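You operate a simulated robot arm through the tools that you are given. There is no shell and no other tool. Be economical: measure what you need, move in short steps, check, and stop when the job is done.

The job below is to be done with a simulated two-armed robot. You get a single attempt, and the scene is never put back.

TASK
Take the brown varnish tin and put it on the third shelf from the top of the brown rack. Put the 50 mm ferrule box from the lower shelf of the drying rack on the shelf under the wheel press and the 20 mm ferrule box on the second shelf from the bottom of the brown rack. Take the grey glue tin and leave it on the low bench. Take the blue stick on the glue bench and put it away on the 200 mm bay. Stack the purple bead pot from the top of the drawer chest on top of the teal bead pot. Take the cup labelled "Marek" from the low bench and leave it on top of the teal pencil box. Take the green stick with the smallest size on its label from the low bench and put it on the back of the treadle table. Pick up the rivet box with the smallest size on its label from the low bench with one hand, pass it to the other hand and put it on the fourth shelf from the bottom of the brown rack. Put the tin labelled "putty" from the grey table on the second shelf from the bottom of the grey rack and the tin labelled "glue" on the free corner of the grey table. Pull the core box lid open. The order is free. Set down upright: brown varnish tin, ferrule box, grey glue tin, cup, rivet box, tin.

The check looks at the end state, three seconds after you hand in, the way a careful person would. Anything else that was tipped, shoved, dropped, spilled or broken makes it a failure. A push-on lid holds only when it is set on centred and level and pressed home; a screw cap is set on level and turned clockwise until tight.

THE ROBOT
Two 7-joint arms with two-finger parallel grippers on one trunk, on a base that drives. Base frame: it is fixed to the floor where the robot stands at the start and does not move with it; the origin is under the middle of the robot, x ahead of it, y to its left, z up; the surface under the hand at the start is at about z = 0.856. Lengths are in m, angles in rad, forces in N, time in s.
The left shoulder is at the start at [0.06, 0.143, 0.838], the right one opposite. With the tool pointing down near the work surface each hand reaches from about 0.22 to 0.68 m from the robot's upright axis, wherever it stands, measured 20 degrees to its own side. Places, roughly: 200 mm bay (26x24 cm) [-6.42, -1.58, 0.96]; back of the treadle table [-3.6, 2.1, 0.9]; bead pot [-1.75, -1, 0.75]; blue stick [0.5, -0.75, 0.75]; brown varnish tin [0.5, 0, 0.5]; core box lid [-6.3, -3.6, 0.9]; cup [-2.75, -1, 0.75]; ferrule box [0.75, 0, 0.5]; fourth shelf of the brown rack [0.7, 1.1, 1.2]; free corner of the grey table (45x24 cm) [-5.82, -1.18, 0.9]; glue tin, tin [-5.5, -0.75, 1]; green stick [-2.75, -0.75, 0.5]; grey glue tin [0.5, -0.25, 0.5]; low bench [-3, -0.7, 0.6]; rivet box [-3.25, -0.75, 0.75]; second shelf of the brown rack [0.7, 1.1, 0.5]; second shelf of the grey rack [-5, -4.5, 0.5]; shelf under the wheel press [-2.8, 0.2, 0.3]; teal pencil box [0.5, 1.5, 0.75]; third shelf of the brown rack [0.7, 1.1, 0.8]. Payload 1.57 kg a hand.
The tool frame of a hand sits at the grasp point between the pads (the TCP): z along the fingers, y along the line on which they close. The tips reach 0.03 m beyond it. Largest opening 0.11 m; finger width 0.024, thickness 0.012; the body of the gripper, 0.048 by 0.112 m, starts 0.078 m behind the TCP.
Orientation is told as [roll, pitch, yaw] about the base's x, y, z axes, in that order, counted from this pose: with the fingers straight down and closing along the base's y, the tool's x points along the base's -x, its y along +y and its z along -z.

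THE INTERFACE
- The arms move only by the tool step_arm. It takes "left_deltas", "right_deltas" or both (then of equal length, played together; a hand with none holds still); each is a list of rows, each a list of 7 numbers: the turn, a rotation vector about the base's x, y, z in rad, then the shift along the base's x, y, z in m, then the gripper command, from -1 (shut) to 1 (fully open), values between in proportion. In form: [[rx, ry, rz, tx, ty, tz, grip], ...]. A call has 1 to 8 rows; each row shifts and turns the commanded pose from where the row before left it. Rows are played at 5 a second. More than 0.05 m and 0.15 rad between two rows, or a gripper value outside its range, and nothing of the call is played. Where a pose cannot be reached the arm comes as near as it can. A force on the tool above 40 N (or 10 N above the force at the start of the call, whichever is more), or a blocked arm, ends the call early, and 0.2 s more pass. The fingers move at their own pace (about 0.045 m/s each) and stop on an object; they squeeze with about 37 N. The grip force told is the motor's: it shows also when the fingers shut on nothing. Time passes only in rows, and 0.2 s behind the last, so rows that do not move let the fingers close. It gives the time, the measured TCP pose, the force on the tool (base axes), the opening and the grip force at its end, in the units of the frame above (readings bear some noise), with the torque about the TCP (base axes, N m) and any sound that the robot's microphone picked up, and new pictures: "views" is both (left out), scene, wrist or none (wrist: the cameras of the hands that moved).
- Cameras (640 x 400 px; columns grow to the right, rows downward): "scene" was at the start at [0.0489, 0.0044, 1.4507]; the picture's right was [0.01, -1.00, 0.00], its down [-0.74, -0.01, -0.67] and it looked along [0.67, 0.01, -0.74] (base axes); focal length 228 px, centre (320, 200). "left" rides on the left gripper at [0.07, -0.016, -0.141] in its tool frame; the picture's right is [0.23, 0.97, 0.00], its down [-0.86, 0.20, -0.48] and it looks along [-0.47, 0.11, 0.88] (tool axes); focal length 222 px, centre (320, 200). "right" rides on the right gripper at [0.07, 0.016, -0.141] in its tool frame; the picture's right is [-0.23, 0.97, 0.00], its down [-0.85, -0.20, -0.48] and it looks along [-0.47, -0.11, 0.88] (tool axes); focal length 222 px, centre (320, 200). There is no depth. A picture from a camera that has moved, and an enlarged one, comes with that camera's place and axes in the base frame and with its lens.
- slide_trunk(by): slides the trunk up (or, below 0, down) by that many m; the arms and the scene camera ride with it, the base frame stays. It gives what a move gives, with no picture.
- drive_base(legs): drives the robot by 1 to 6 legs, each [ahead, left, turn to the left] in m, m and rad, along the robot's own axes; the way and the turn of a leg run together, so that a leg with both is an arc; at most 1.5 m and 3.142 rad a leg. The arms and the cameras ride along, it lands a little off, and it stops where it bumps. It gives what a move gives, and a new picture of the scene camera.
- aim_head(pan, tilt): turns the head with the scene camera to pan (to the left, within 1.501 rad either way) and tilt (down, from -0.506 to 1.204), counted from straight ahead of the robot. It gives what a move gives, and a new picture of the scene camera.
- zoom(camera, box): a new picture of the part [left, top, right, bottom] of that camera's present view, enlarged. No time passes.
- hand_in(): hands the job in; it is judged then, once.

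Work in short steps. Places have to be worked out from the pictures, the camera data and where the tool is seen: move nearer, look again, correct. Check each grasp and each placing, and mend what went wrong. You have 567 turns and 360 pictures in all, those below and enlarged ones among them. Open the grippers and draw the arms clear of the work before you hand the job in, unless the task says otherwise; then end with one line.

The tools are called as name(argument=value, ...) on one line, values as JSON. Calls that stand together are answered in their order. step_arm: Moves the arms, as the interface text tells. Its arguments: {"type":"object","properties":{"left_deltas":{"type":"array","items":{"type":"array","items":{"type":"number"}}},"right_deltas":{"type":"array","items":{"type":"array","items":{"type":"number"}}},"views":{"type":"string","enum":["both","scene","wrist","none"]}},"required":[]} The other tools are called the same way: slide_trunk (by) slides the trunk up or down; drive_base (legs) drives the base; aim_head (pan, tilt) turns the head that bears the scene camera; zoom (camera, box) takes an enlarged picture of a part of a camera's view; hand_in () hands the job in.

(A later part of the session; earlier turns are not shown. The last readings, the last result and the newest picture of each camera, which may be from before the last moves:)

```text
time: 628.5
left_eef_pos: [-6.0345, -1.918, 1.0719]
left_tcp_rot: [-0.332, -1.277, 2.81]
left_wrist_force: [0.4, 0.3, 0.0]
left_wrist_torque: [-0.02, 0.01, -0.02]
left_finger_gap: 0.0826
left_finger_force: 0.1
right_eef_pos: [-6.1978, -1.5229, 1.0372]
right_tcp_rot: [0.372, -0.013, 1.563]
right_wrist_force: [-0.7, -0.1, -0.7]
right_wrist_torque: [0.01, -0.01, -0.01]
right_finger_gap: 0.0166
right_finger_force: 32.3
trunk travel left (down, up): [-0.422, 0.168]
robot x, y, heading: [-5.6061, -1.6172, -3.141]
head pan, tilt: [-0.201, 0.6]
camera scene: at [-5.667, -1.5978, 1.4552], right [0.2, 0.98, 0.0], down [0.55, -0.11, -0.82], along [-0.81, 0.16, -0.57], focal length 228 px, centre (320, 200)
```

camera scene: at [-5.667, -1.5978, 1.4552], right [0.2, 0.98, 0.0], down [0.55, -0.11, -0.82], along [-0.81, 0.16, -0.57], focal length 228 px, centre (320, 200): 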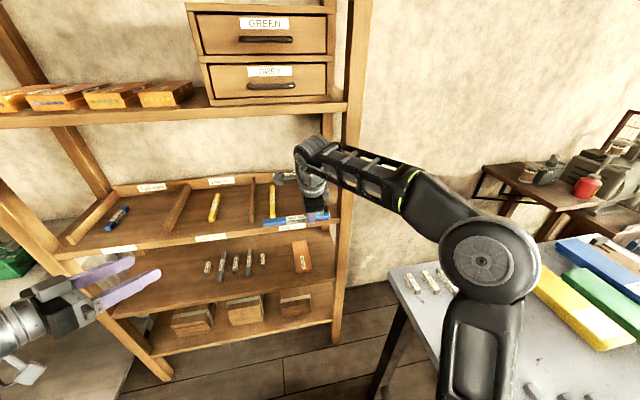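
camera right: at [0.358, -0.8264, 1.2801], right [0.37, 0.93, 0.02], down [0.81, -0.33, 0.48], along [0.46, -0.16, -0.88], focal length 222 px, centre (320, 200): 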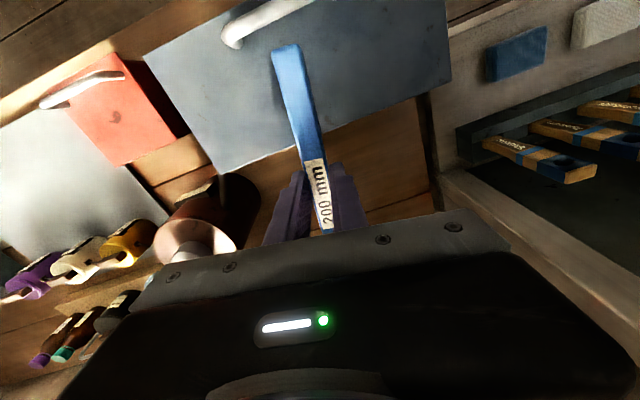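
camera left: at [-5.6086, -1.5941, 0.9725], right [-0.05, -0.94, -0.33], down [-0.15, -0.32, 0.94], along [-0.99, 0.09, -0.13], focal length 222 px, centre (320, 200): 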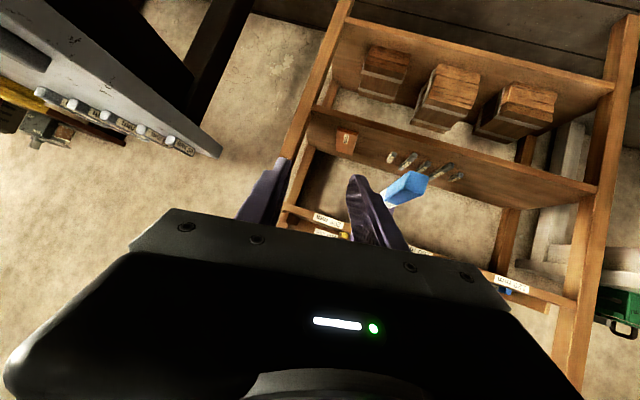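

Good alignment. Drive 9 cm further in.

drive_base(legs=[[0.095, 0.01, 0]])

step_arm(right_deltas=[[0, 0, 0, -0.012, 0, -0.01, -1], [0, 0, 0, 0, 0, -0.01, -1], [0, 0, 0, 0, 0, -0.007, -1], [0, 0, 0, 0, 0, -0.006, -1], [0, 0, 0, 0, 0, -0.006, -1], [0, 0, 0, 0, 0, -0.006, -1], [0, 0, 0, 0, 0, 0, -1]], views="wrist")

```text
time: 629.7
left_eef_pos: [-6.1297, -1.9291, 1.0719]
left_tcp_rot: [-0.333, -1.279, 2.814]
left_wrist_force: [-1.0, 0.7, -0.9]
left_wrist_torque: [0.05, 0.03, -0.05]
left_finger_gap: 0.0825
left_finger_force: 0.1
right_eef_pos: [-6.2952, -1.5333, 1.0361]
right_tcp_rot: [0.371, -0.015, 1.567]
right_wrist_force: [-1.3, -0.1, -1.1]
right_wrist_torque: [0.0, -0.03, -0.01]
right_finger_gap: 0.017
right_finger_force: 32.0
trunk travel left (down, up): [-0.422, 0.168]
robot x, y, heading: [-5.7069, -1.6262, -3.137]
head pan, tilt: [-0.201, 0.6]
camera scene: at [-5.7634, -1.6081, 1.4552], right [0.2, 0.98, 0.0], down [0.55, -0.11, -0.82], along [-0.81, 0.16, -0.57], focal length 228 px, centre (320, 200)
```

scene: 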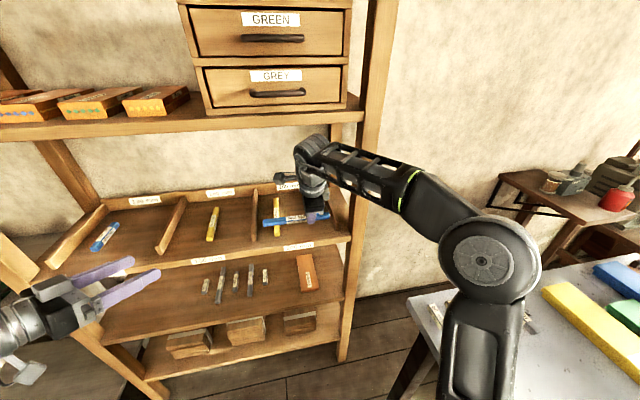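

```text
time: 631.3
left_eef_pos: [-6.1287, -1.9281, 1.073]
left_tcp_rot: [-0.329, -1.28, 2.81]
left_wrist_force: [-0.6, -0.5, 0.1]
left_wrist_torque: [-0.01, 0.01, -0.01]
left_finger_gap: 0.0823
left_finger_force: 0.0
right_eef_pos: [-6.3036, -1.5323, 0.9936]
right_tcp_rot: [0.377, -0.012, 1.563]
right_wrist_force: [-1.9, 2.1, 12.3]
right_wrist_torque: [-1.14, 0.08, -0.22]
right_finger_gap: 0.017
right_finger_force: 31.8
trunk travel left (down, up): [-0.422, 0.168]
robot x, y, heading: [-5.7045, -1.6316, -3.14]
head pan, tilt: [-0.201, 0.6]
camera right: at [-6.2686, -1.6032, 1.1303], right [-0.9, 0.23, 0.36], down [0.37, 0.85, 0.38], along [-0.22, 0.48, -0.85], focal length 222 px, centre (320, 200)
```

right: 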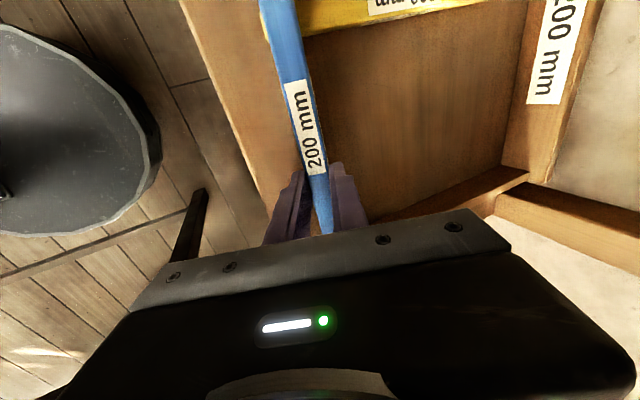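

Contact at the stick's left part, perhaps on the yellow stick's end. I raise, shift 1 cm toward the front, and lower again.

step_arm(right_deltas=[[0, 0, 0, 0, 0, 0.015, -1], [0, 0, 0, 0.01, 0, 0, -1], [0, 0, 0, 0, 0, -0.01, -1], [0, 0, 0, 0, 0, -0.007, -1], [0, 0, 0, 0, 0, -0.005, -1], [0, 0, 0, 0, 0, -0.005, -1], [0, 0, 0, 0, 0, 0, -1]], views="wrist")

```text
time: 632.9
left_eef_pos: [-6.1272, -1.9292, 1.0728]
left_tcp_rot: [-0.328, -1.282, 2.809]
left_wrist_force: [-0.3, -0.5, -0.7]
left_wrist_torque: [0.0, 0.01, 0.0]
left_finger_gap: 0.0825
left_finger_force: 0.0
right_eef_pos: [-6.2935, -1.5323, 0.9854]
right_tcp_rot: [0.383, -0.013, 1.566]
right_wrist_force: [-0.1, 4.4, 31.8]
right_wrist_torque: [0.19, 0.22, 0.09]
right_finger_gap: 0.017
right_finger_force: 31.6
trunk travel left (down, up): [-0.422, 0.168]
robot x, y, heading: [-5.7041, -1.6294, -3.14]
head pan, tilt: [-0.201, 0.6]
camera right: at [-6.257, -1.6041, 1.1217], right [-0.9, 0.23, 0.37], down [0.37, 0.85, 0.38], along [-0.22, 0.48, -0.85], focal length 222 px, centre (320, 200)
```

right: 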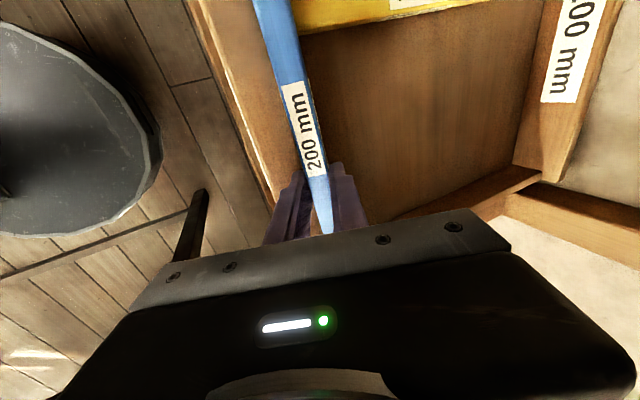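

Seated now (even contact). Release and rise slightly back.

step_arm(right_deltas=[[0, 0, 0, 0, 0, 0.004, -0.6], [0, 0, 0, 0, 0, 0, -0.3], [0, 0, 0, 0, 0, 0, -0.1], [0, 0, 0, 0, 0, 0.02, -0.1], [0, 0, 0, 0.005, 0, 0.02, -0.1], [0, 0, 0, 0.03, 0, 0.01, -0.1], [0, 0, 0, 0.04, 0, 0, -0.1], [0, 0, 0, 0.04, 0, 0, -0.1]], views="wrist")

```text
time: 634.7
left_eef_pos: [-6.1275, -1.9288, 1.0731]
left_tcp_rot: [-0.33, -1.279, 2.812]
left_wrist_force: [-0.1, -0.5, 0.4]
left_wrist_torque: [0.0, 0.0, -0.02]
left_finger_gap: 0.0822
left_finger_force: 0.0
right_eef_pos: [-6.1782, -1.532, 1.0346]
right_tcp_rot: [0.372, -0.014, 1.565]
right_wrist_force: [0.4, 0.3, 0.1]
right_wrist_torque: [-0.04, 0.0, 0.0]
right_finger_gap: 0.0496
right_finger_force: 0.1
trunk travel left (down, up): [-0.422, 0.168]
robot x, y, heading: [-5.7036, -1.6284, -3.144]
head pan, tilt: [-0.201, 0.6]
camera right: at [-6.1431, -1.603, 1.171], right [-0.91, 0.23, 0.36], down [0.36, 0.85, 0.38], along [-0.22, 0.48, -0.85], focal length 222 px, centre (320, 200)
```

right: 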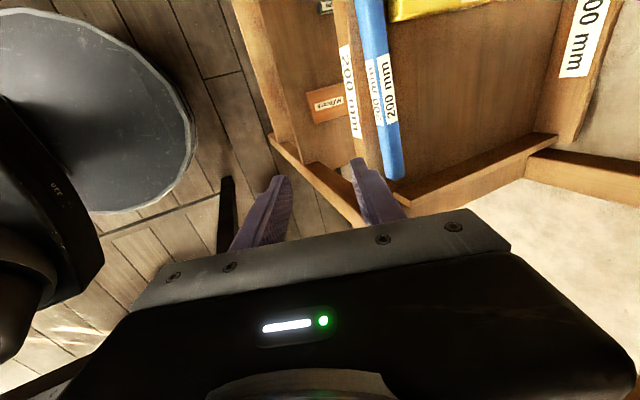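

The blue stick lies within the 200 mm bay. Now I restore both hands to a forward, tilted pose (no pictures) and then go around behind the grey table for the tins.

step_arm(left_deltas=[[0, 0, 0.11, 0.03, 0, 0, 0.5], [0, 0, 0.11, 0.03, 0, 0, 0.5], [0, 0, 0.11, 0, 0, 0, 0.5], [0, -0.11, 0, 0, 0, 0, 0.5], [0, -0.11, 0, 0, 0, 0, 0.5], [0, -0.11, 0, 0, 0, 0, 0.5], [-0.064, 0, 0.0893, 0, 0, 0, 0.5], [-0.064, 0, 0.0893, 0, 0, 0, 0.5]], right_deltas=[[0, 0, 0, 0.045, 0, 0, 0], [0, -0.12, 0, 0.03, 0, 0, 0], [0, -0.12, 0, 0, 0, 0, 0], [0, -0.12, 0, 0, 0, 0, 0], [0, 0, 0.143, 0, 0, 0, 0], [0, 0, 0.143, 0, 0, 0, 0], [0, 0, 0.143, 0, 0, 0, 0], [0, 0, 0.143, 0, 0, 0, 0]], views="none")

drive_base(legs=[[-1.2, 0, 0]])

step_arm(left_deltas=[[-0.064, 0, 0.0893, 0, 0, 0, 1], [0, 0, 0, 0, 0, 0, 1], [0, 0, 0, 0, 0, 0, 1], [0, 0, 0, 0, 0, 0, 1], [0, 0, 0, 0, 0, 0, 1], [0, 0, 0, 0, 0, 0, 1], [0, 0, 0, 0, 0, 0, 1], [0, 0, 0, 0, 0, 0, 1]], right_deltas=[[0, 0, 0.143, 0, 0, 0, 0], [0, 0, 0.143, 0, 0, 0, 0], [0, 0, 0.143, 0, 0, 0, 1], [0, 0, 0.143, 0, 0, 0, 1], [0, 0, 0.143, 0, 0, 0, 1], [0, 0, 0.143, 0, 0, 0, 1], [0, 0, 0.143, 0, 0, 0, 1], [0, 0.136, 0, 0, 0, 0, 1]], views="none")

step_arm(right_deltas=[[0, 0.136, 0, 0, 0, 0, 1], [0, 0.136, 0, 0, 0, 0, 1], [0, 0.136, 0, 0, 0, 0, 1], [0, 0.136, 0, 0, 0, 0, 1], [0, 0.136, 0, 0, 0, 0, 1], [0, 0.136, 0, 0, 0, 0, 1], [0, 0, 0, 0, 0, 0, 1]], views="none")

```text
time: 636.5
left_eef_pos: [-6.0685, -1.9282, 1.0722]
left_tcp_rot: [-0.109, -0.947, -3.14]
left_wrist_force: [-0.2, 0.4, 0.0]
left_wrist_torque: [-0.02, -0.01, 0.0]
left_finger_gap: 0.0828
left_finger_force: 0.1
right_eef_pos: [-6.1059, -1.5332, 1.0219]
right_tcp_rot: [0.075, -0.001, 2.149]
right_wrist_force: [0.0, -1.5, -0.3]
right_wrist_torque: [-0.01, 0.01, 0.0]
right_finger_gap: 0.0549
right_finger_force: 0.0
right hand out of reach, approached as far as the arm can: row 4
trunk travel left (down, up): [-0.422, 0.168]
robot x, y, heading: [-5.7017, -1.6273, -3.139]
head pan, tilt: [-0.201, 0.6]
```

```text
time: 642.3
left_eef_pos: [-4.92, -1.9286, 1.0735]
left_tcp_rot: [-0.109, -0.949, 3.136]
left_wrist_force: [-0.6, -0.7, -0.4]
left_wrist_torque: [0.01, -0.02, 0.03]
left_finger_gap: 0.0824
left_finger_force: 0.0
right_eef_pos: [-4.9541, -1.5337, 1.0219]
right_tcp_rot: [0.072, -0.003, 2.139]
right_wrist_force: [0.2, -0.1, -0.6]
right_wrist_torque: [-0.03, -0.01, -0.03]
right_finger_gap: 0.0553
right_finger_force: 0.1
trunk travel left (down, up): [-0.422, 0.168]
robot x, y, heading: [-4.5529, -1.6298, 3.138]
head pan, tilt: [-0.201, 0.6]
camera scene: at [-4.6113, -1.6099, 1.4553], right [0.2, 0.98, 0.0], down [0.55, -0.12, -0.83], along [-0.81, 0.17, -0.56], focal length 228 px, centre (320, 200)
```

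scene: 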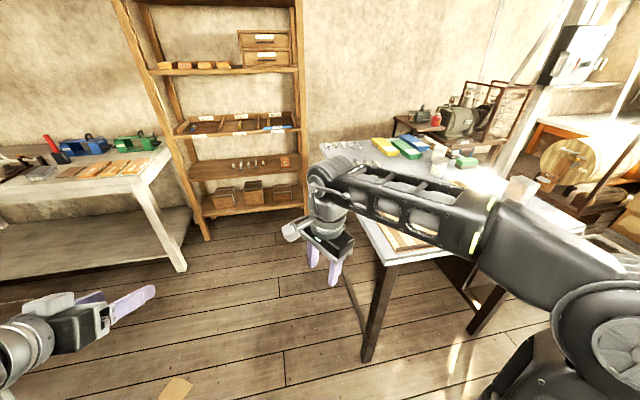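

```text
time: 644.1
left_eef_pos: [-4.9199, -1.9273, 1.0729]
left_tcp_rot: [0.0, -0.948, 3.135]
left_wrist_force: [-0.5, 0.8, 0.3]
left_wrist_torque: [0.02, -0.05, -0.01]
left_finger_gap: 0.1098
left_finger_force: 0.1
right_eef_pos: [-4.9644, -1.5106, 1.0207]
right_tcp_rot: [0.071, -0.14, -3.141]
right_wrist_force: [0.3, 0.8, -0.2]
right_wrist_torque: [0.0, 0.05, 0.03]
right_finger_gap: 0.11
right_finger_force: 0.0
right hand out of reach, approached as far as the arm can: row 7
trunk travel left (down, up): [-0.422, 0.168]
robot x, y, heading: [-4.5529, -1.6286, 3.137]
head pan, tilt: [-0.201, 0.6]
```

```text
time: 645.7
left_eef_pos: [-4.9202, -1.928, 1.0728]
left_tcp_rot: [0.0, -0.948, 3.134]
left_wrist_force: [0.1, -1.4, 0.2]
left_wrist_torque: [-0.01, 0.0, -0.02]
left_finger_gap: 0.1099
left_finger_force: 0.0
right_eef_pos: [-4.9674, -1.512, 1.0222]
right_tcp_rot: [0.071, -0.951, 3.138]
right_wrist_force: [-0.2, 0.0, 0.3]
right_wrist_torque: [-0.01, -0.02, 0.01]
right_finger_gap: 0.1101
right_finger_force: 0.2
right hand out of reach, approached as far as the arm can: row 6
trunk travel left (down, up): [-0.422, 0.168]
robot x, y, heading: [-4.5534, -1.63, 3.14]
head pan, tilt: [-0.201, 0.6]
```

Both hands are ready. Drive around the table's right end to its back side.

drive_base(legs=[[0, -1.5, 0], [0, -0.05, 0], [0.6, 0, 0]])

```text
time: 656.5
left_eef_pos: [-5.5264, -0.4281, 1.0724]
left_tcp_rot: [-0.001, -0.947, 3.125]
left_wrist_force: [-0.2, 0.0, 0.6]
left_wrist_torque: [0.02, -0.03, 0.03]
left_finger_gap: 0.11
left_finger_force: 0.1
right_eef_pos: [-5.5692, -0.0131, 1.0226]
right_tcp_rot: [0.071, -0.951, 3.13]
right_wrist_force: [-0.5, 0.4, 0.0]
right_wrist_torque: [0.03, 0.0, -0.01]
right_finger_gap: 0.11
right_finger_force: 0.1
trunk travel left (down, up): [-0.422, 0.168]
robot x, y, heading: [-5.1552, -0.1325, 3.128]
head pan, tilt: [-0.201, 0.6]
camera scene: at [-5.2144, -0.1126, 1.4553], right [0.21, 0.98, 0.0], down [0.55, -0.12, -0.82], along [-0.81, 0.18, -0.57], focal length 228 px, centre (320, 200)
```

scene: 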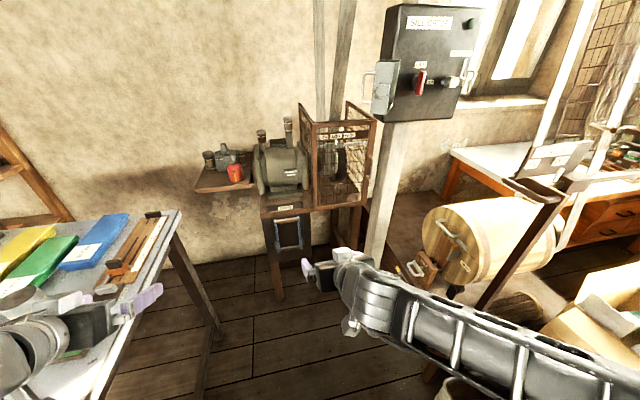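

Clear. Advance 0.33 m and turn to face the table's back (-y).

drive_base(legs=[[0.33, 0, 0], [0.0, -0.03, 1.58]])

zoom(camera="scene", box=[200, 120, 480, 320])

```text
time: 662.4
left_eef_pos: [-5.2326, -0.4897, 1.0731]
left_tcp_rot: [-0.001, -0.946, -1.632]
left_wrist_force: [-0.6, 0.2, -0.5]
left_wrist_torque: [0.01, 0.01, 0.0]
left_finger_gap: 0.1099
left_finger_force: 0.1
right_eef_pos: [-5.6504, -0.5142, 1.022]
right_tcp_rot: [0.074, -0.952, -1.629]
right_wrist_force: [-0.1, -0.4, 0.2]
right_wrist_torque: [0.0, -0.03, 0.02]
right_finger_gap: 0.1099
right_finger_force: 0.0
trunk travel left (down, up): [-0.422, 0.168]
robot x, y, heading: [-5.5061, -0.1084, -1.636]
head pan, tilt: [-0.201, 0.6]
camera scene: at [-5.5311, -0.1604, 1.4553], right [-0.97, 0.26, 0.0], down [0.15, 0.55, -0.83], along [-0.21, -0.8, -0.56], focal length 228 px, centre (320, 200)
```

scene: 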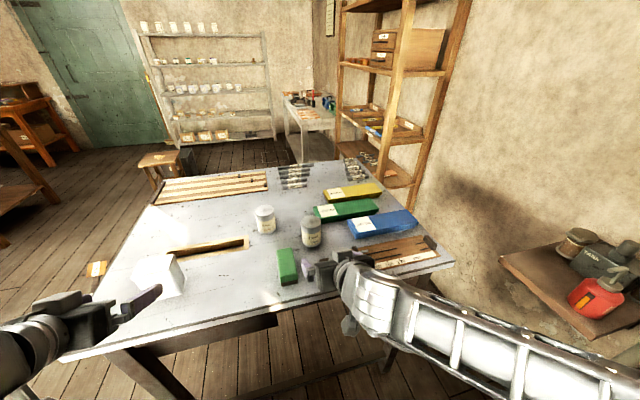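

```text
2.00 times, centred on (340, 220) of scene
camera zoom: at [-5.5311, -0.1604, 1.4553], right [-0.97, 0.26, 0.0], down [0.15, 0.55, -0.83], along [-0.21, -0.8, -0.56], focal length 456 px, centre (280, 160)
```

zoom: 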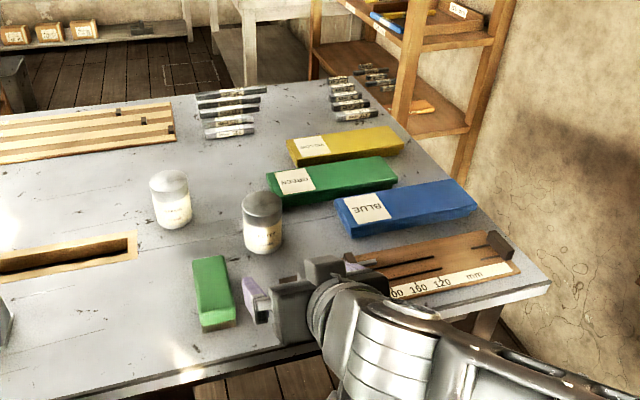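

Two tins are in view; zoom to read the labels.

zoom(camera="scene", box=[248, 200, 328, 250])

```text
8.00 times, centred on (288, 225) of scene
camera zoom: at [-5.5311, -0.1604, 1.4553], right [-0.97, 0.26, 0.0], down [0.15, 0.55, -0.83], along [-0.21, -0.8, -0.56], focal length 1824 px, centre (576, 0)
```

zoom: 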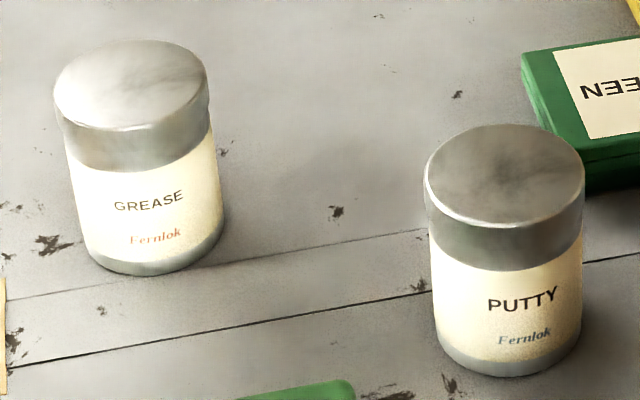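

Those read "GREASE" and "PUTTY"; the glue tin must be elsewhere on the table. I look toward its other end.

step_arm(left_deltas=[[0, 0, 0, 0.04, 0.02, 0.02, 1], [0, 0, 0, 0.04, 0.02, 0.02, 1], [0, 0, 0, 0, 0, 0, 1]], views="none")

aim_head(pan=0.3, tilt=0.75)

```text
time: 663.2
left_eef_pos: [-5.1524, -0.4471, 1.1124]
left_tcp_rot: [-0.001, -0.946, -1.632]
left_wrist_force: [0.5, -0.1, -0.5]
left_wrist_torque: [0.01, -0.02, 0.02]
left_finger_gap: 0.1101
left_finger_force: 0.1
right_eef_pos: [-5.6507, -0.5143, 1.023]
right_tcp_rot: [0.072, -0.951, -1.628]
right_wrist_force: [0.2, 0.1, 0.1]
right_wrist_torque: [-0.01, -0.01, -0.02]
right_finger_gap: 0.1099
right_finger_force: 0.0
trunk travel left (down, up): [-0.422, 0.168]
robot x, y, heading: [-5.5121, -0.1065, -1.632]
head pan, tilt: [-0.201, 0.6]
```

```text
time: 664.1
left_eef_pos: [-5.1527, -0.4486, 1.1122]
left_tcp_rot: [0.001, -0.948, -1.633]
left_wrist_force: [-0.2, 0.3, 0.3]
left_wrist_torque: [-0.01, 0.02, -0.01]
left_finger_gap: 0.1101
left_finger_force: 0.0
right_eef_pos: [-5.65, -0.5139, 1.023]
right_tcp_rot: [0.072, -0.95, -1.628]
right_wrist_force: [0.0, 0.2, 0.2]
right_wrist_torque: [0.06, -0.01, 0.0]
right_finger_gap: 0.11
right_finger_force: 0.1
trunk travel left (down, up): [-0.422, 0.168]
robot x, y, heading: [-5.5076, -0.1066, -1.626]
head pan, tilt: [0.3, 0.75]
camera scene: at [-5.4886, -0.1556, 1.4424], right [-0.97, -0.24, 0.0], down [-0.16, 0.66, -0.73], along [0.17, -0.71, -0.68], focal length 228 px, centre (320, 200)
```

scene: 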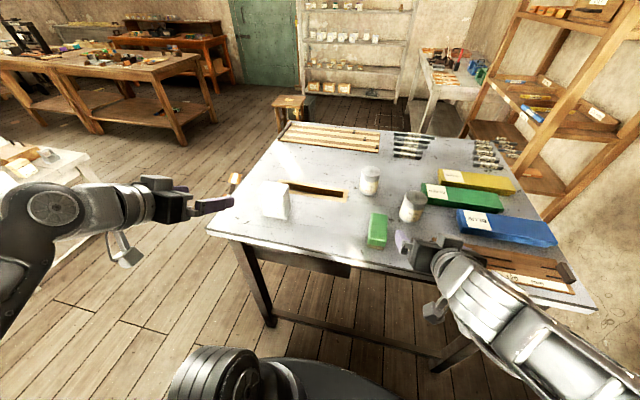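

Zoom on the white object and the rest of the table.

zoom(camera="scene", box=[200, 110, 460, 270])

```text
2.46 times, centred on (330, 190) of scene
camera zoom: at [-5.4886, -0.1556, 1.4424], right [-0.97, -0.24, 0.0], down [-0.16, 0.66, -0.73], along [0.17, -0.71, -0.68], focal length 561 px, centre (295, 225)
```

zoom: 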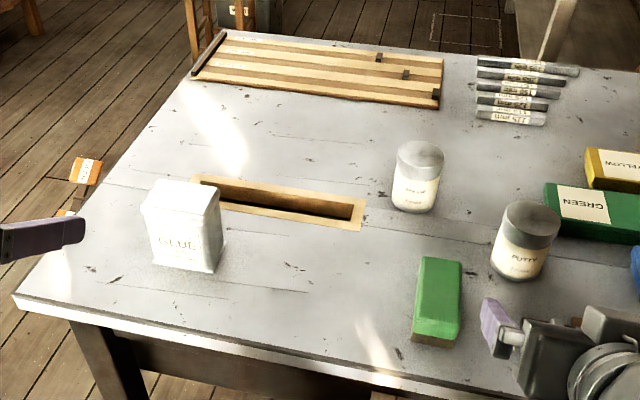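

The white box is the "GLUE" tin: centre ≈(-5.213,-0.658), 9×5×10.7 cm. Putty is at ≈(-5.651,-0.739). I bring the left hand over the glue tin and the right over the putty tin.

step_arm(left_deltas=[[0, 0, 0.06, -0.012, -0.039, -0.016, 1], [0, 0, 0, -0.012, -0.039, -0.016, 1], [0, 0, 0, -0.012, -0.039, -0.016, 1], [0, 0, 0, -0.012, -0.039, -0.01, 1], [0, 0, 0, -0.012, -0.039, 0, 1], [0, 0, 0, 0, 0, 0, 1]], right_deltas=[[0, 0, 0.05, 0, -0.04, 0.002, 1], [0, 0, 0, 0, -0.04, 0.002, 1], [0, 0, 0, 0, -0.04, 0.002, 1], [0, 0, 0, 0, -0.04, 0.002, 1], [0, 0, 0, 0, -0.04, 0.002, 1], [0, 0, 0, 0, 0, 0, 1]], views="wrist")

```text
time: 665.5
left_eef_pos: [-5.2138, -0.6451, 1.0564]
left_tcp_rot: [-0.001, -0.951, -1.572]
left_wrist_force: [0.2, 0.0, 0.5]
left_wrist_torque: [0.02, 0.0, 0.01]
left_finger_gap: 0.1103
left_finger_force: 0.0
right_eef_pos: [-5.6516, -0.7127, 1.0332]
right_tcp_rot: [0.072, -0.948, -1.577]
right_wrist_force: [-0.8, 0.0, -0.5]
right_wrist_torque: [0.01, 0.0, 0.04]
right_finger_gap: 0.1101
right_finger_force: 0.1
trunk travel left (down, up): [-0.422, 0.168]
robot x, y, heading: [-5.5091, -0.1079, -1.634]
head pan, tilt: [0.3, 0.75]
camera right: at [-5.6465, -0.5563, 1.0593], right [0.97, -0.08, 0.23], down [-0.23, -0.12, 0.96], along [-0.05, -0.99, -0.13], focal length 222 px, centre (320, 200)
camera left: at [-5.2293, -0.4879, 1.0813], right [0.97, 0.13, -0.19], down [0.2, -0.11, 0.97], along [0.11, -0.99, -0.13], focal length 222 px, centre (320, 200)
```

right: 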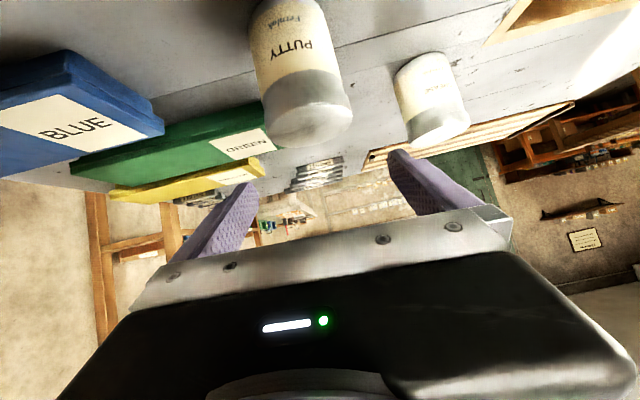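
left: 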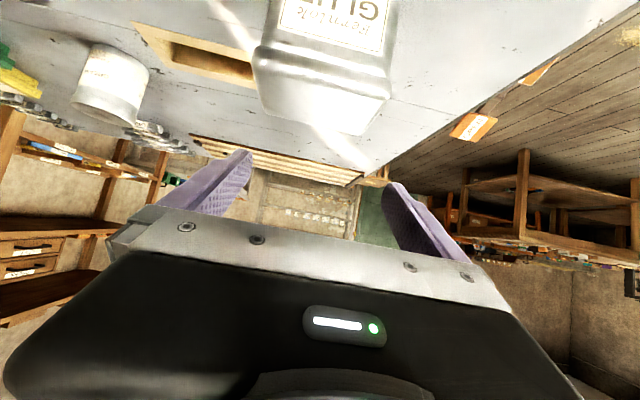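

Glue tin width ≈0.098, centre (-5.226,-0.667), yaw ≈+0.07; putty centre (-5.648,-0.732). Descend both.

step_arm(left_deltas=[[0, 0, 0.07, -0.012, -0.02, 0, 1], [0, 0, 0, 0, 0, -0.03, 1], [0, 0, 0, 0, 0, -0.03, 1], [0, 0, 0, 0, 0, -0.03, 1], [0, 0, 0, 0, 0, -0.03, 1], [0, 0, 0, 0, 0, -0.011, 1], [0, 0, 0, 0, 0, 0, 1]], right_deltas=[[0, 0, 0, 0.003, -0.02, 0, 1], [0, 0, 0, 0, 0, -0.03, 1], [0, 0, 0, 0, 0, -0.03, 1], [0, 0, 0, 0, 0, -0.03, 1], [0, 0, 0, 0, 0, -0.02, 1], [0, 0, 0, 0, 0, -0.003, 1], [0, 0, 0, 0, 0, 0, 1]], views="wrist")

```text
time: 667.1
left_eef_pos: [-5.2249, -0.6635, 0.9269]
left_tcp_rot: [0.0, -0.954, -1.506]
left_wrist_force: [0.4, 10.5, 14.0]
left_wrist_torque: [-0.02, 0.48, -0.34]
left_finger_gap: 0.1089
left_finger_force: 0.2
right_eef_pos: [-5.6487, -0.736, 0.9287]
right_tcp_rot: [0.064, -0.97, -1.572]
right_wrist_force: [0.7, 7.3, 7.9]
right_wrist_torque: [0.0, 0.49, -0.4]
right_finger_gap: 0.1093
right_finger_force: 0.0
trunk travel left (down, up): [-0.422, 0.168]
robot x, y, heading: [-5.5052, -0.106, -1.632]
head pan, tilt: [0.3, 0.75]
stopped in row 7 (right hand): the force on the tool passed its limit at 42 N (the readings are from after the stop); the commanded pose is now the measured one
camera right: at [-5.6426, -0.5786, 0.9516], right [0.97, -0.08, 0.22], down [-0.23, -0.1, 0.97], along [-0.05, -0.99, -0.11], focal length 222 px, centre (320, 200)
camera left: at [-5.2517, -0.508, 0.9515], right [0.96, 0.2, -0.18], down [0.21, -0.09, 0.97], along [0.17, -0.98, -0.13], focal length 222 px, centre (320, 200)
```

right: 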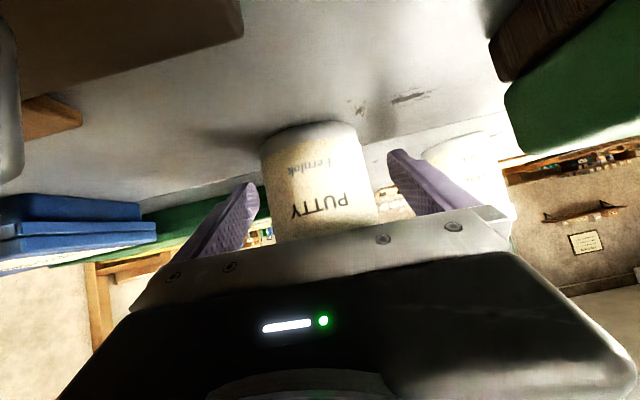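
left: 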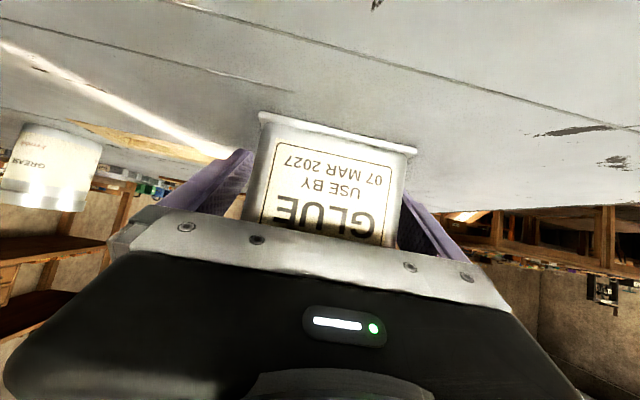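

Both straddle their tins; the palms touch the lids slightly. Raise 8 mm and close both.

step_arm(left_deltas=[[0, 0, 0, 0, 0.003, 0.006, 1], [0, 0, 0, 0, 0.002, 0.003, 0.5], [0, 0, 0, 0, 0, 0, -1], [0, 0, 0, 0, 0, 0, -1], [0, 0, 0, 0, 0, 0, -1], [0, 0, 0, 0, 0, 0, -1], [0, 0, 0, 0, 0, 0, -1]], right_deltas=[[0, 0, 0, 0, 0.003, 0.004, 1], [0, 0, 0, 0, 0, 0.003, 0.5], [0, 0, 0, 0, 0, 0, -1], [0, 0, 0, 0, 0, 0, -1], [0, 0, 0, 0, 0, 0, -1], [0, 0, 0, 0, 0, 0, -1], [0, 0, 0, 0, 0, 0, -1]], views="none")

step_arm(left_deltas=[[0, 0, 0, 0, 0, 0.02, -1], [0, 0, 0, 0, 0, 0.03, -1], [0, 0, 0, 0, 0, 0.03, -1], [0, 0, 0, 0, 0, 0.03, -1], [0, 0, 0, 0, 0.02, 0.03, -1], [0, 0, 0, 0, 0.03, 0.02, -1], [0, 0, 0, 0, 0.04, 0, -1], [0, 0, 0, 0, 0, 0, -1]], right_deltas=[[0, 0, 0, 0, 0, 0.02, -1], [0, 0, 0, 0, 0, 0.03, -1], [0, 0, 0, 0, 0, 0.03, -1], [0, 0, 0, 0, 0, 0.03, -1], [0, 0, 0, 0, 0.02, 0.03, -1], [0, 0, 0, 0, 0.03, 0.02, -1], [0, 0, 0, 0, 0.04, 0, -1], [0, 0, 0, 0, 0, 0, -1]], views="wrist")

```text
time: 668.7
left_eef_pos: [-5.2255, -0.6606, 0.9333]
left_tcp_rot: [0.0, -0.946, -1.504]
left_wrist_force: [0.8, 0.8, -0.2]
left_wrist_torque: [-0.13, 0.13, -0.01]
left_finger_gap: 0.0847
left_finger_force: 36.9
right_eef_pos: [-5.6488, -0.7359, 0.9327]
right_tcp_rot: [0.066, -0.965, -1.574]
right_wrist_force: [-0.2, -0.2, 1.0]
right_wrist_torque: [-0.04, 0.01, 0.0]
right_finger_gap: 0.0635
right_finger_force: 36.9
trunk travel left (down, up): [-0.422, 0.168]
robot x, y, heading: [-5.5086, -0.1079, -1.63]
head pan, tilt: [0.3, 0.75]
```

```text
time: 670.5
left_eef_pos: [-5.2243, -0.5715, 1.0926]
left_tcp_rot: [-0.002, -0.945, -1.505]
left_wrist_force: [0.7, 0.6, -5.0]
left_wrist_torque: [-0.06, 0.0, -0.02]
left_finger_gap: 0.0852
left_finger_force: 36.5
right_eef_pos: [-5.6482, -0.6427, 1.0936]
right_tcp_rot: [0.065, -0.963, -1.572]
right_wrist_force: [0.0, 0.6, -4.1]
right_wrist_torque: [-0.05, 0.01, -0.02]
right_finger_gap: 0.0635
right_finger_force: 36.6
trunk travel left (down, up): [-0.422, 0.168]
robot x, y, heading: [-5.5097, -0.1112, -1.629]
head pan, tilt: [0.3, 0.75]
camera right: at [-5.6403, -0.4859, 1.1176], right [0.97, -0.08, 0.22], down [-0.23, -0.11, 0.97], along [-0.05, -0.99, -0.12], focal length 222 px, centre (320, 200)
camera left: at [-5.2489, -0.4154, 1.1181], right [0.96, 0.2, -0.18], down [0.21, -0.1, 0.97], along [0.17, -0.98, -0.14], focal length 222 px, centre (320, 200)
```

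right: 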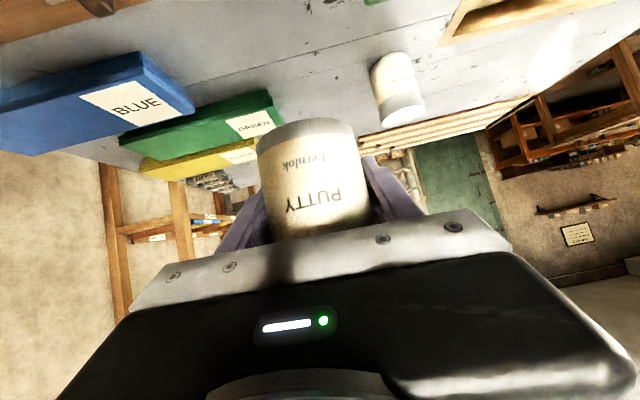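
left: 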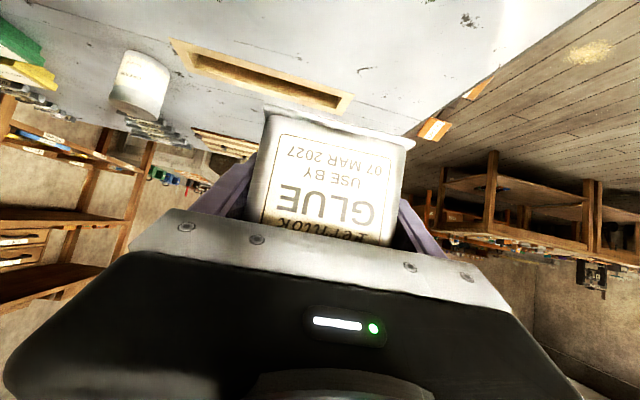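

Both tins held upright. I drive around the table's right end to its front.

drive_base(legs=[[0, 1.0, 0.06], [1.4, 0, 0], [0.4, 0, 0], [0, 0, -1.57]])

```text
time: 688.1
left_eef_pos: [-4.8578, -2.1932, 1.0938]
left_tcp_rot: [0.001, -0.947, -2.994]
left_wrist_force: [-0.2, 0.4, -5.3]
left_wrist_torque: [0.0, 0.03, 0.0]
left_finger_gap: 0.0853
left_finger_force: 37.0
right_eef_pos: [-4.9641, -1.7767, 1.0936]
right_tcp_rot: [0.063, -0.965, -3.065]
right_wrist_force: [0.1, 0.4, -2.7]
right_wrist_torque: [-0.04, 0.08, 0.0]
right_finger_gap: 0.0636
right_finger_force: 36.7
trunk travel left (down, up): [-0.422, 0.168]
robot x, y, heading: [-4.4198, -1.8694, -3.124]
head pan, tilt: [0.3, 0.75]
camera scene: at [-4.47, -1.8916, 1.4424], right [-0.32, 0.95, 0.0], down [0.65, 0.22, -0.73], along [-0.69, -0.23, -0.68], focal length 228 px, centre (320, 200)
```

scene: 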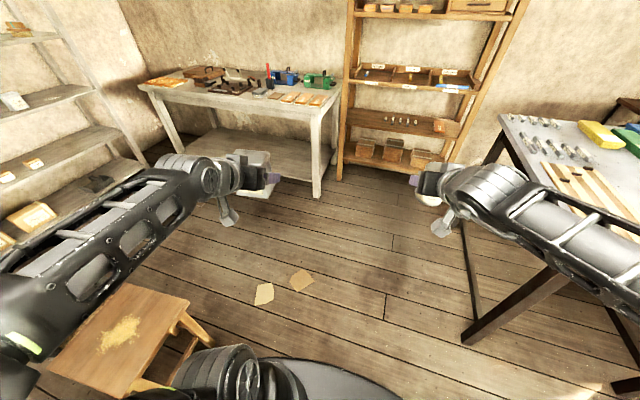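

Continue to the table front and face it.

drive_base(legs=[[1.14, 0, 0], [0, 0, -1.585]])

aim_head(pan=0.15, tilt=0.75)

```text
time: 697.9
left_eef_pos: [-5.8886, -1.4487, 1.0928]
left_tcp_rot: [0.0, -0.948, 1.691]
left_wrist_force: [-0.4, -0.2, -4.1]
left_wrist_torque: [0.09, -0.01, -0.01]
left_finger_gap: 0.085
left_finger_force: 37.1
right_eef_pos: [-5.4685, -1.3527, 1.0929]
right_tcp_rot: [0.065, -0.963, 1.622]
right_wrist_force: [-0.3, 0.2, -3.5]
right_wrist_torque: [0.06, 0.03, -0.02]
right_finger_gap: 0.0634
right_finger_force: 37.2
trunk travel left (down, up): [-0.422, 0.168]
robot x, y, heading: [-5.5749, -1.8943, 1.567]
head pan, tilt: [0.3, 0.75]
camera scene: at [-5.6005, -1.8418, 1.4424], right [0.96, 0.29, 0.0], down [0.2, -0.65, -0.73], along [-0.21, 0.7, -0.68], focal length 228 px, centre (320, 200)
```

scene: 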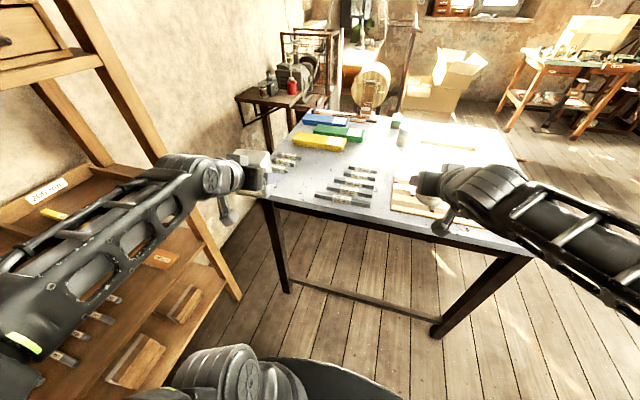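

```text
time: 698.6
left_eef_pos: [-5.8884, -1.4491, 1.0928]
left_tcp_rot: [0.001, -0.944, 1.692]
left_wrist_force: [-0.9, 0.0, -4.4]
left_wrist_torque: [0.07, 0.01, -0.02]
left_finger_gap: 0.0851
left_finger_force: 36.9
right_eef_pos: [-5.4678, -1.3549, 1.0945]
right_tcp_rot: [0.065, -0.963, 1.624]
right_wrist_force: [-0.4, -0.1, -3.0]
right_wrist_torque: [0.08, 0.01, 0.03]
right_finger_gap: 0.0637
right_finger_force: 37.4
trunk travel left (down, up): [-0.422, 0.168]
robot x, y, heading: [-5.579, -1.8949, 1.566]
head pan, tilt: [0.15, 0.75]
camera scene: at [-5.5885, -1.8391, 1.4424], right [0.99, 0.14, 0.0], down [0.1, -0.68, -0.73], along [-0.1, 0.72, -0.68], focal length 228 px, centre (320, 200)
```

scene: 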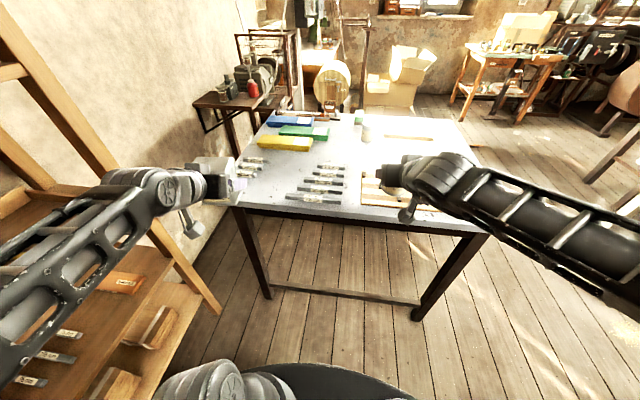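

The free strip lies at x≈-5.88, y≈-1.18. Square the left hand, and drive 0.22 m closer.

step_arm(left_deltas=[[0, 0, -0.12, 0.003, 0, 0, -1], [0, 0, 0, 0, 0, 0, -1]], views="none")

drive_base(legs=[[0.22, 0, 0]])

step_arm(left_deltas=[[0, 0, 0, 0, 0.03, -0.03, -1], [0, 0, 0, 0, 0.02, -0.04, -1], [0, 0, 0, 0, 0, -0.03, -1], [0, 0, 0, 0, 0, -0.03, -1], [0, 0, 0, 0, 0, 0, -1]], views="wrist")

```text
time: 699.2
left_eef_pos: [-5.8843, -1.449, 1.094]
left_tcp_rot: [-0.001, -0.946, 1.572]
left_wrist_force: [-0.3, 0.5, -6.3]
left_wrist_torque: [0.07, -0.06, -0.01]
left_finger_gap: 0.085
left_finger_force: 36.7
right_eef_pos: [-5.4678, -1.3544, 1.0932]
right_tcp_rot: [0.063, -0.964, 1.622]
right_wrist_force: [0.5, 0.1, -3.2]
right_wrist_torque: [0.06, 0.04, -0.03]
right_finger_gap: 0.0636
right_finger_force: 37.7
trunk travel left (down, up): [-0.422, 0.168]
robot x, y, heading: [-5.577, -1.8928, 1.563]
head pan, tilt: [0.15, 0.75]
```

```text
time: 700.9
left_eef_pos: [-5.8812, -1.2327, 1.0929]
left_tcp_rot: [-0.001, -0.944, 1.569]
left_wrist_force: [0.1, 0.7, -4.3]
left_wrist_torque: [0.03, -0.01, -0.05]
left_finger_gap: 0.0849
left_finger_force: 37.0
right_eef_pos: [-5.4641, -1.1398, 1.0937]
right_tcp_rot: [0.064, -0.963, 1.618]
right_wrist_force: [0.8, -0.3, -3.1]
right_wrist_torque: [0.07, 0.0, -0.04]
right_finger_gap: 0.0632
right_finger_force: 36.5
trunk travel left (down, up): [-0.422, 0.168]
robot x, y, heading: [-5.5727, -1.6792, 1.562]
head pan, tilt: [0.15, 0.75]
camera scene: at [-5.5865, -1.6248, 1.4423], right [0.99, 0.14, 0.0], down [0.1, -0.68, -0.73], along [-0.1, 0.72, -0.68], focal length 228 px, centre (320, 200)
```

scene: 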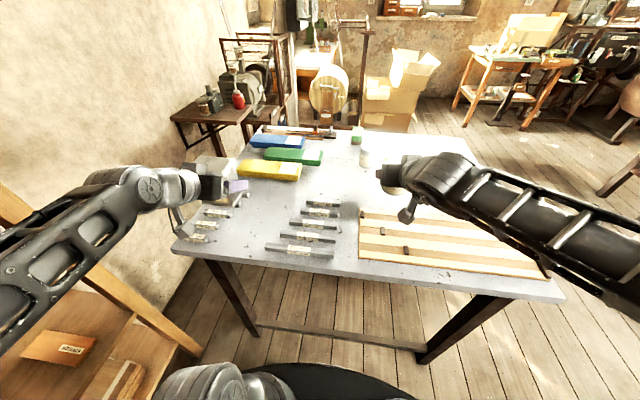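

```text
time: 702.1
left_eef_pos: [-5.881, -1.184, 0.9624]
left_tcp_rot: [0.0, -0.944, 1.57]
left_wrist_force: [0.3, -0.3, -4.9]
left_wrist_torque: [0.07, 0.01, 0.0]
left_finger_gap: 0.085
left_finger_force: 36.8
right_eef_pos: [-5.4651, -1.1413, 1.0942]
right_tcp_rot: [0.065, -0.965, 1.62]
right_wrist_force: [0.5, 0.1, -3.3]
right_wrist_torque: [0.05, 0.0, -0.01]
right_finger_gap: 0.0635
right_finger_force: 36.9
trunk travel left (down, up): [-0.422, 0.168]
robot x, y, heading: [-5.5743, -1.6823, 1.559]
head pan, tilt: [0.15, 0.75]
camera left: at [-5.865, -1.3388, 0.9876], right [-0.97, -0.13, -0.18], down [-0.2, 0.11, 0.97], along [-0.11, 0.99, -0.14], focal length 222 px, centre (320, 200)
```

left: 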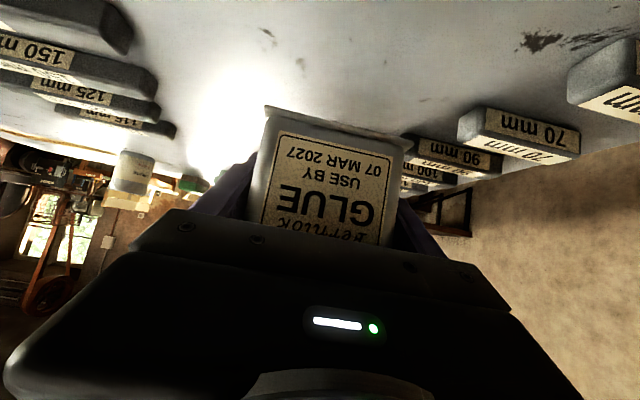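

Space on both sides is fine. Lower to the table.

step_arm(left_deltas=[[0, 0, 0, 0.008, 0, -0.012, -1], [0, 0, 0, 0, 0, -0.008, -1], [0, 0, 0, 0, 0, -0.006, -1], [0, 0, 0, 0, 0, -0.005, -1], [0, 0, 0, 0, 0, -0.005, -1], [0, 0, 0, 0, 0, 0, -1]], views="none")

```text
time: 703.5
left_eef_pos: [-5.8741, -1.1841, 0.9326]
left_tcp_rot: [0.005, -0.96, 1.564]
left_wrist_force: [-2.0, 1.0, 33.1]
left_wrist_torque: [-0.81, -0.71, 0.02]
left_finger_gap: 0.0849
left_finger_force: 37.7
right_eef_pos: [-5.4635, -1.1435, 1.0952]
right_tcp_rot: [0.066, -0.966, 1.617]
right_wrist_force: [0.9, -0.7, -2.6]
right_wrist_torque: [0.06, 0.02, -0.01]
right_finger_gap: 0.0632
right_finger_force: 36.9
trunk travel left (down, up): [-0.422, 0.168]
robot x, y, heading: [-5.5721, -1.6809, 1.56]
head pan, tilt: [0.15, 0.75]
```

Contact. Ease, open, and check.

step_arm(left_deltas=[[0, 0, 0, 0, 0, 0.005, -1], [0, 0, 0, 0, 0, 0, 0.7], [0, 0, 0, 0, 0, 0, 1], [0, 0, 0, 0, 0, 0, 1], [0, 0, 0, 0, -0.02, 0.015, 1], [0, 0, 0, 0, -0.04, 0.02, 1], [0, 0, 0, 0, -0.04, 0.025, 1], [0, 0, 0, 0, -0.03, 0.03, 1]], views="wrist")

```text
time: 705.3
left_eef_pos: [-5.8814, -1.3022, 1.035]
left_tcp_rot: [0.0, -0.948, 1.568]
left_wrist_force: [0.1, 0.4, -0.3]
left_wrist_torque: [0.0, -0.02, 0.02]
left_finger_gap: 0.11
left_finger_force: 0.0
left hand out of reach, approached as far as the arm can: row 6, 7
right_eef_pos: [-5.4628, -1.1425, 1.0944]
right_tcp_rot: [0.064, -0.965, 1.621]
right_wrist_force: [-0.8, 0.0, -2.2]
right_wrist_torque: [0.09, 0.03, -0.01]
right_finger_gap: 0.0634
right_finger_force: 37.1
trunk travel left (down, up): [-0.422, 0.168]
robot x, y, heading: [-5.5745, -1.6823, 1.56]
head pan, tilt: [0.15, 0.75]
camera left: at [-5.8652, -1.457, 1.0609], right [-0.97, -0.13, -0.18], down [-0.2, 0.11, 0.97], along [-0.11, 0.99, -0.14], focal length 222 px, centre (320, 200)
```

left: 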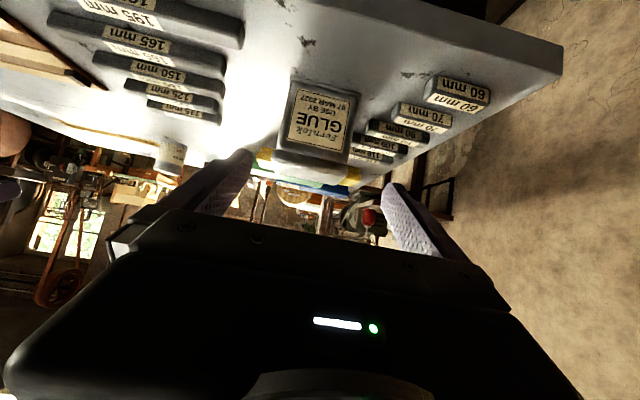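

The glue tin stands on the free corner. Now to the grey rack with the putty tin.

drive_base(legs=[[-0.3, 0, 0], [0, 0, -1.57], [0, 0, -1.56], [0, 0.35, 0], [1.3, 0, 0]])

aim_head(pan=0, tilt=0.6)

```text
time: 723.0
left_eef_pos: [-4.8676, -3.6464, 1.0359]
left_tcp_rot: [0.0, -0.946, -1.532]
left_wrist_force: [-0.7, 0.8, 0.8]
left_wrist_torque: [-0.05, 0.0, -0.01]
left_finger_gap: 0.1101
left_finger_force: 0.1
right_eef_pos: [-5.28, -3.8241, 1.0938]
right_tcp_rot: [0.065, -0.963, -1.481]
right_wrist_force: [-0.4, -0.8, -4.1]
right_wrist_torque: [-0.05, -0.01, -0.02]
right_finger_gap: 0.0634
right_finger_force: 36.8
trunk travel left (down, up): [-0.422, 0.168]
robot x, y, heading: [-5.1891, -3.2799, -1.545]
head pan, tilt: [0.15, 0.75]
camera scene: at [-5.1759, -3.3282, 1.4424], right [-0.98, -0.18, 0.0], down [-0.12, 0.67, -0.73], along [0.13, -0.72, -0.68], focal length 228 px, centre (320, 200)
```

scene: 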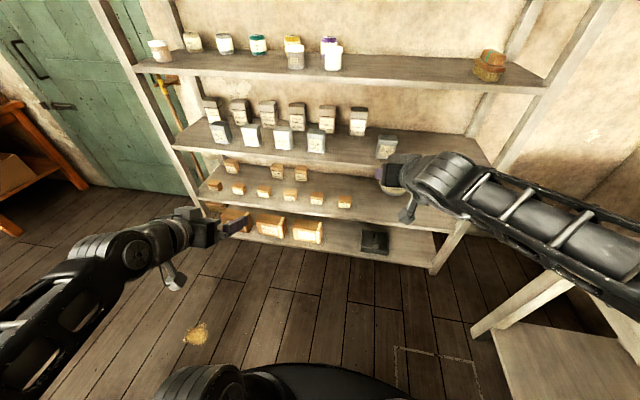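

```text
time: 723.7
left_eef_pos: [-4.8677, -3.6464, 1.0346]
left_tcp_rot: [0.001, -0.945, -1.534]
left_wrist_force: [-0.8, 0.7, -0.3]
left_wrist_torque: [0.0, -0.03, 0.0]
left_finger_gap: 0.1102
left_finger_force: 0.2
right_eef_pos: [-5.277, -3.824, 1.0938]
right_tcp_rot: [0.063, -0.963, -1.482]
right_wrist_force: [-0.8, 0.7, -3.0]
right_wrist_torque: [-0.03, 0.0, 0.01]
right_finger_gap: 0.0633
right_finger_force: 37.0
trunk travel left (down, up): [-0.422, 0.168]
robot x, y, heading: [-5.188, -3.2832, -1.544]
head pan, tilt: [0.0, 0.6]
camera scene: at [-5.1881, -3.3347, 1.4552], right [-1.0, -0.03, 0.0], down [-0.02, 0.57, -0.82], along [0.03, -0.82, -0.57], focal length 228 px, centre (320, 200)
```

scene: 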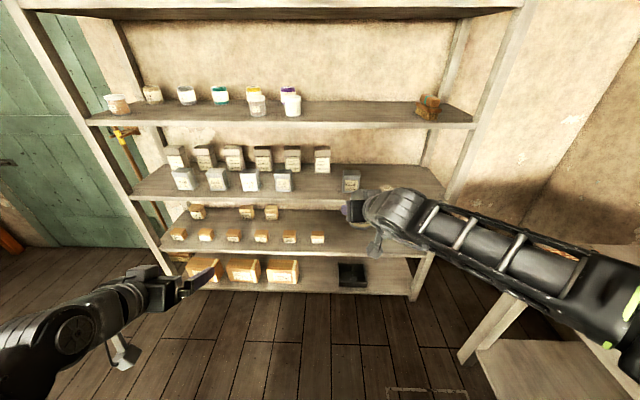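

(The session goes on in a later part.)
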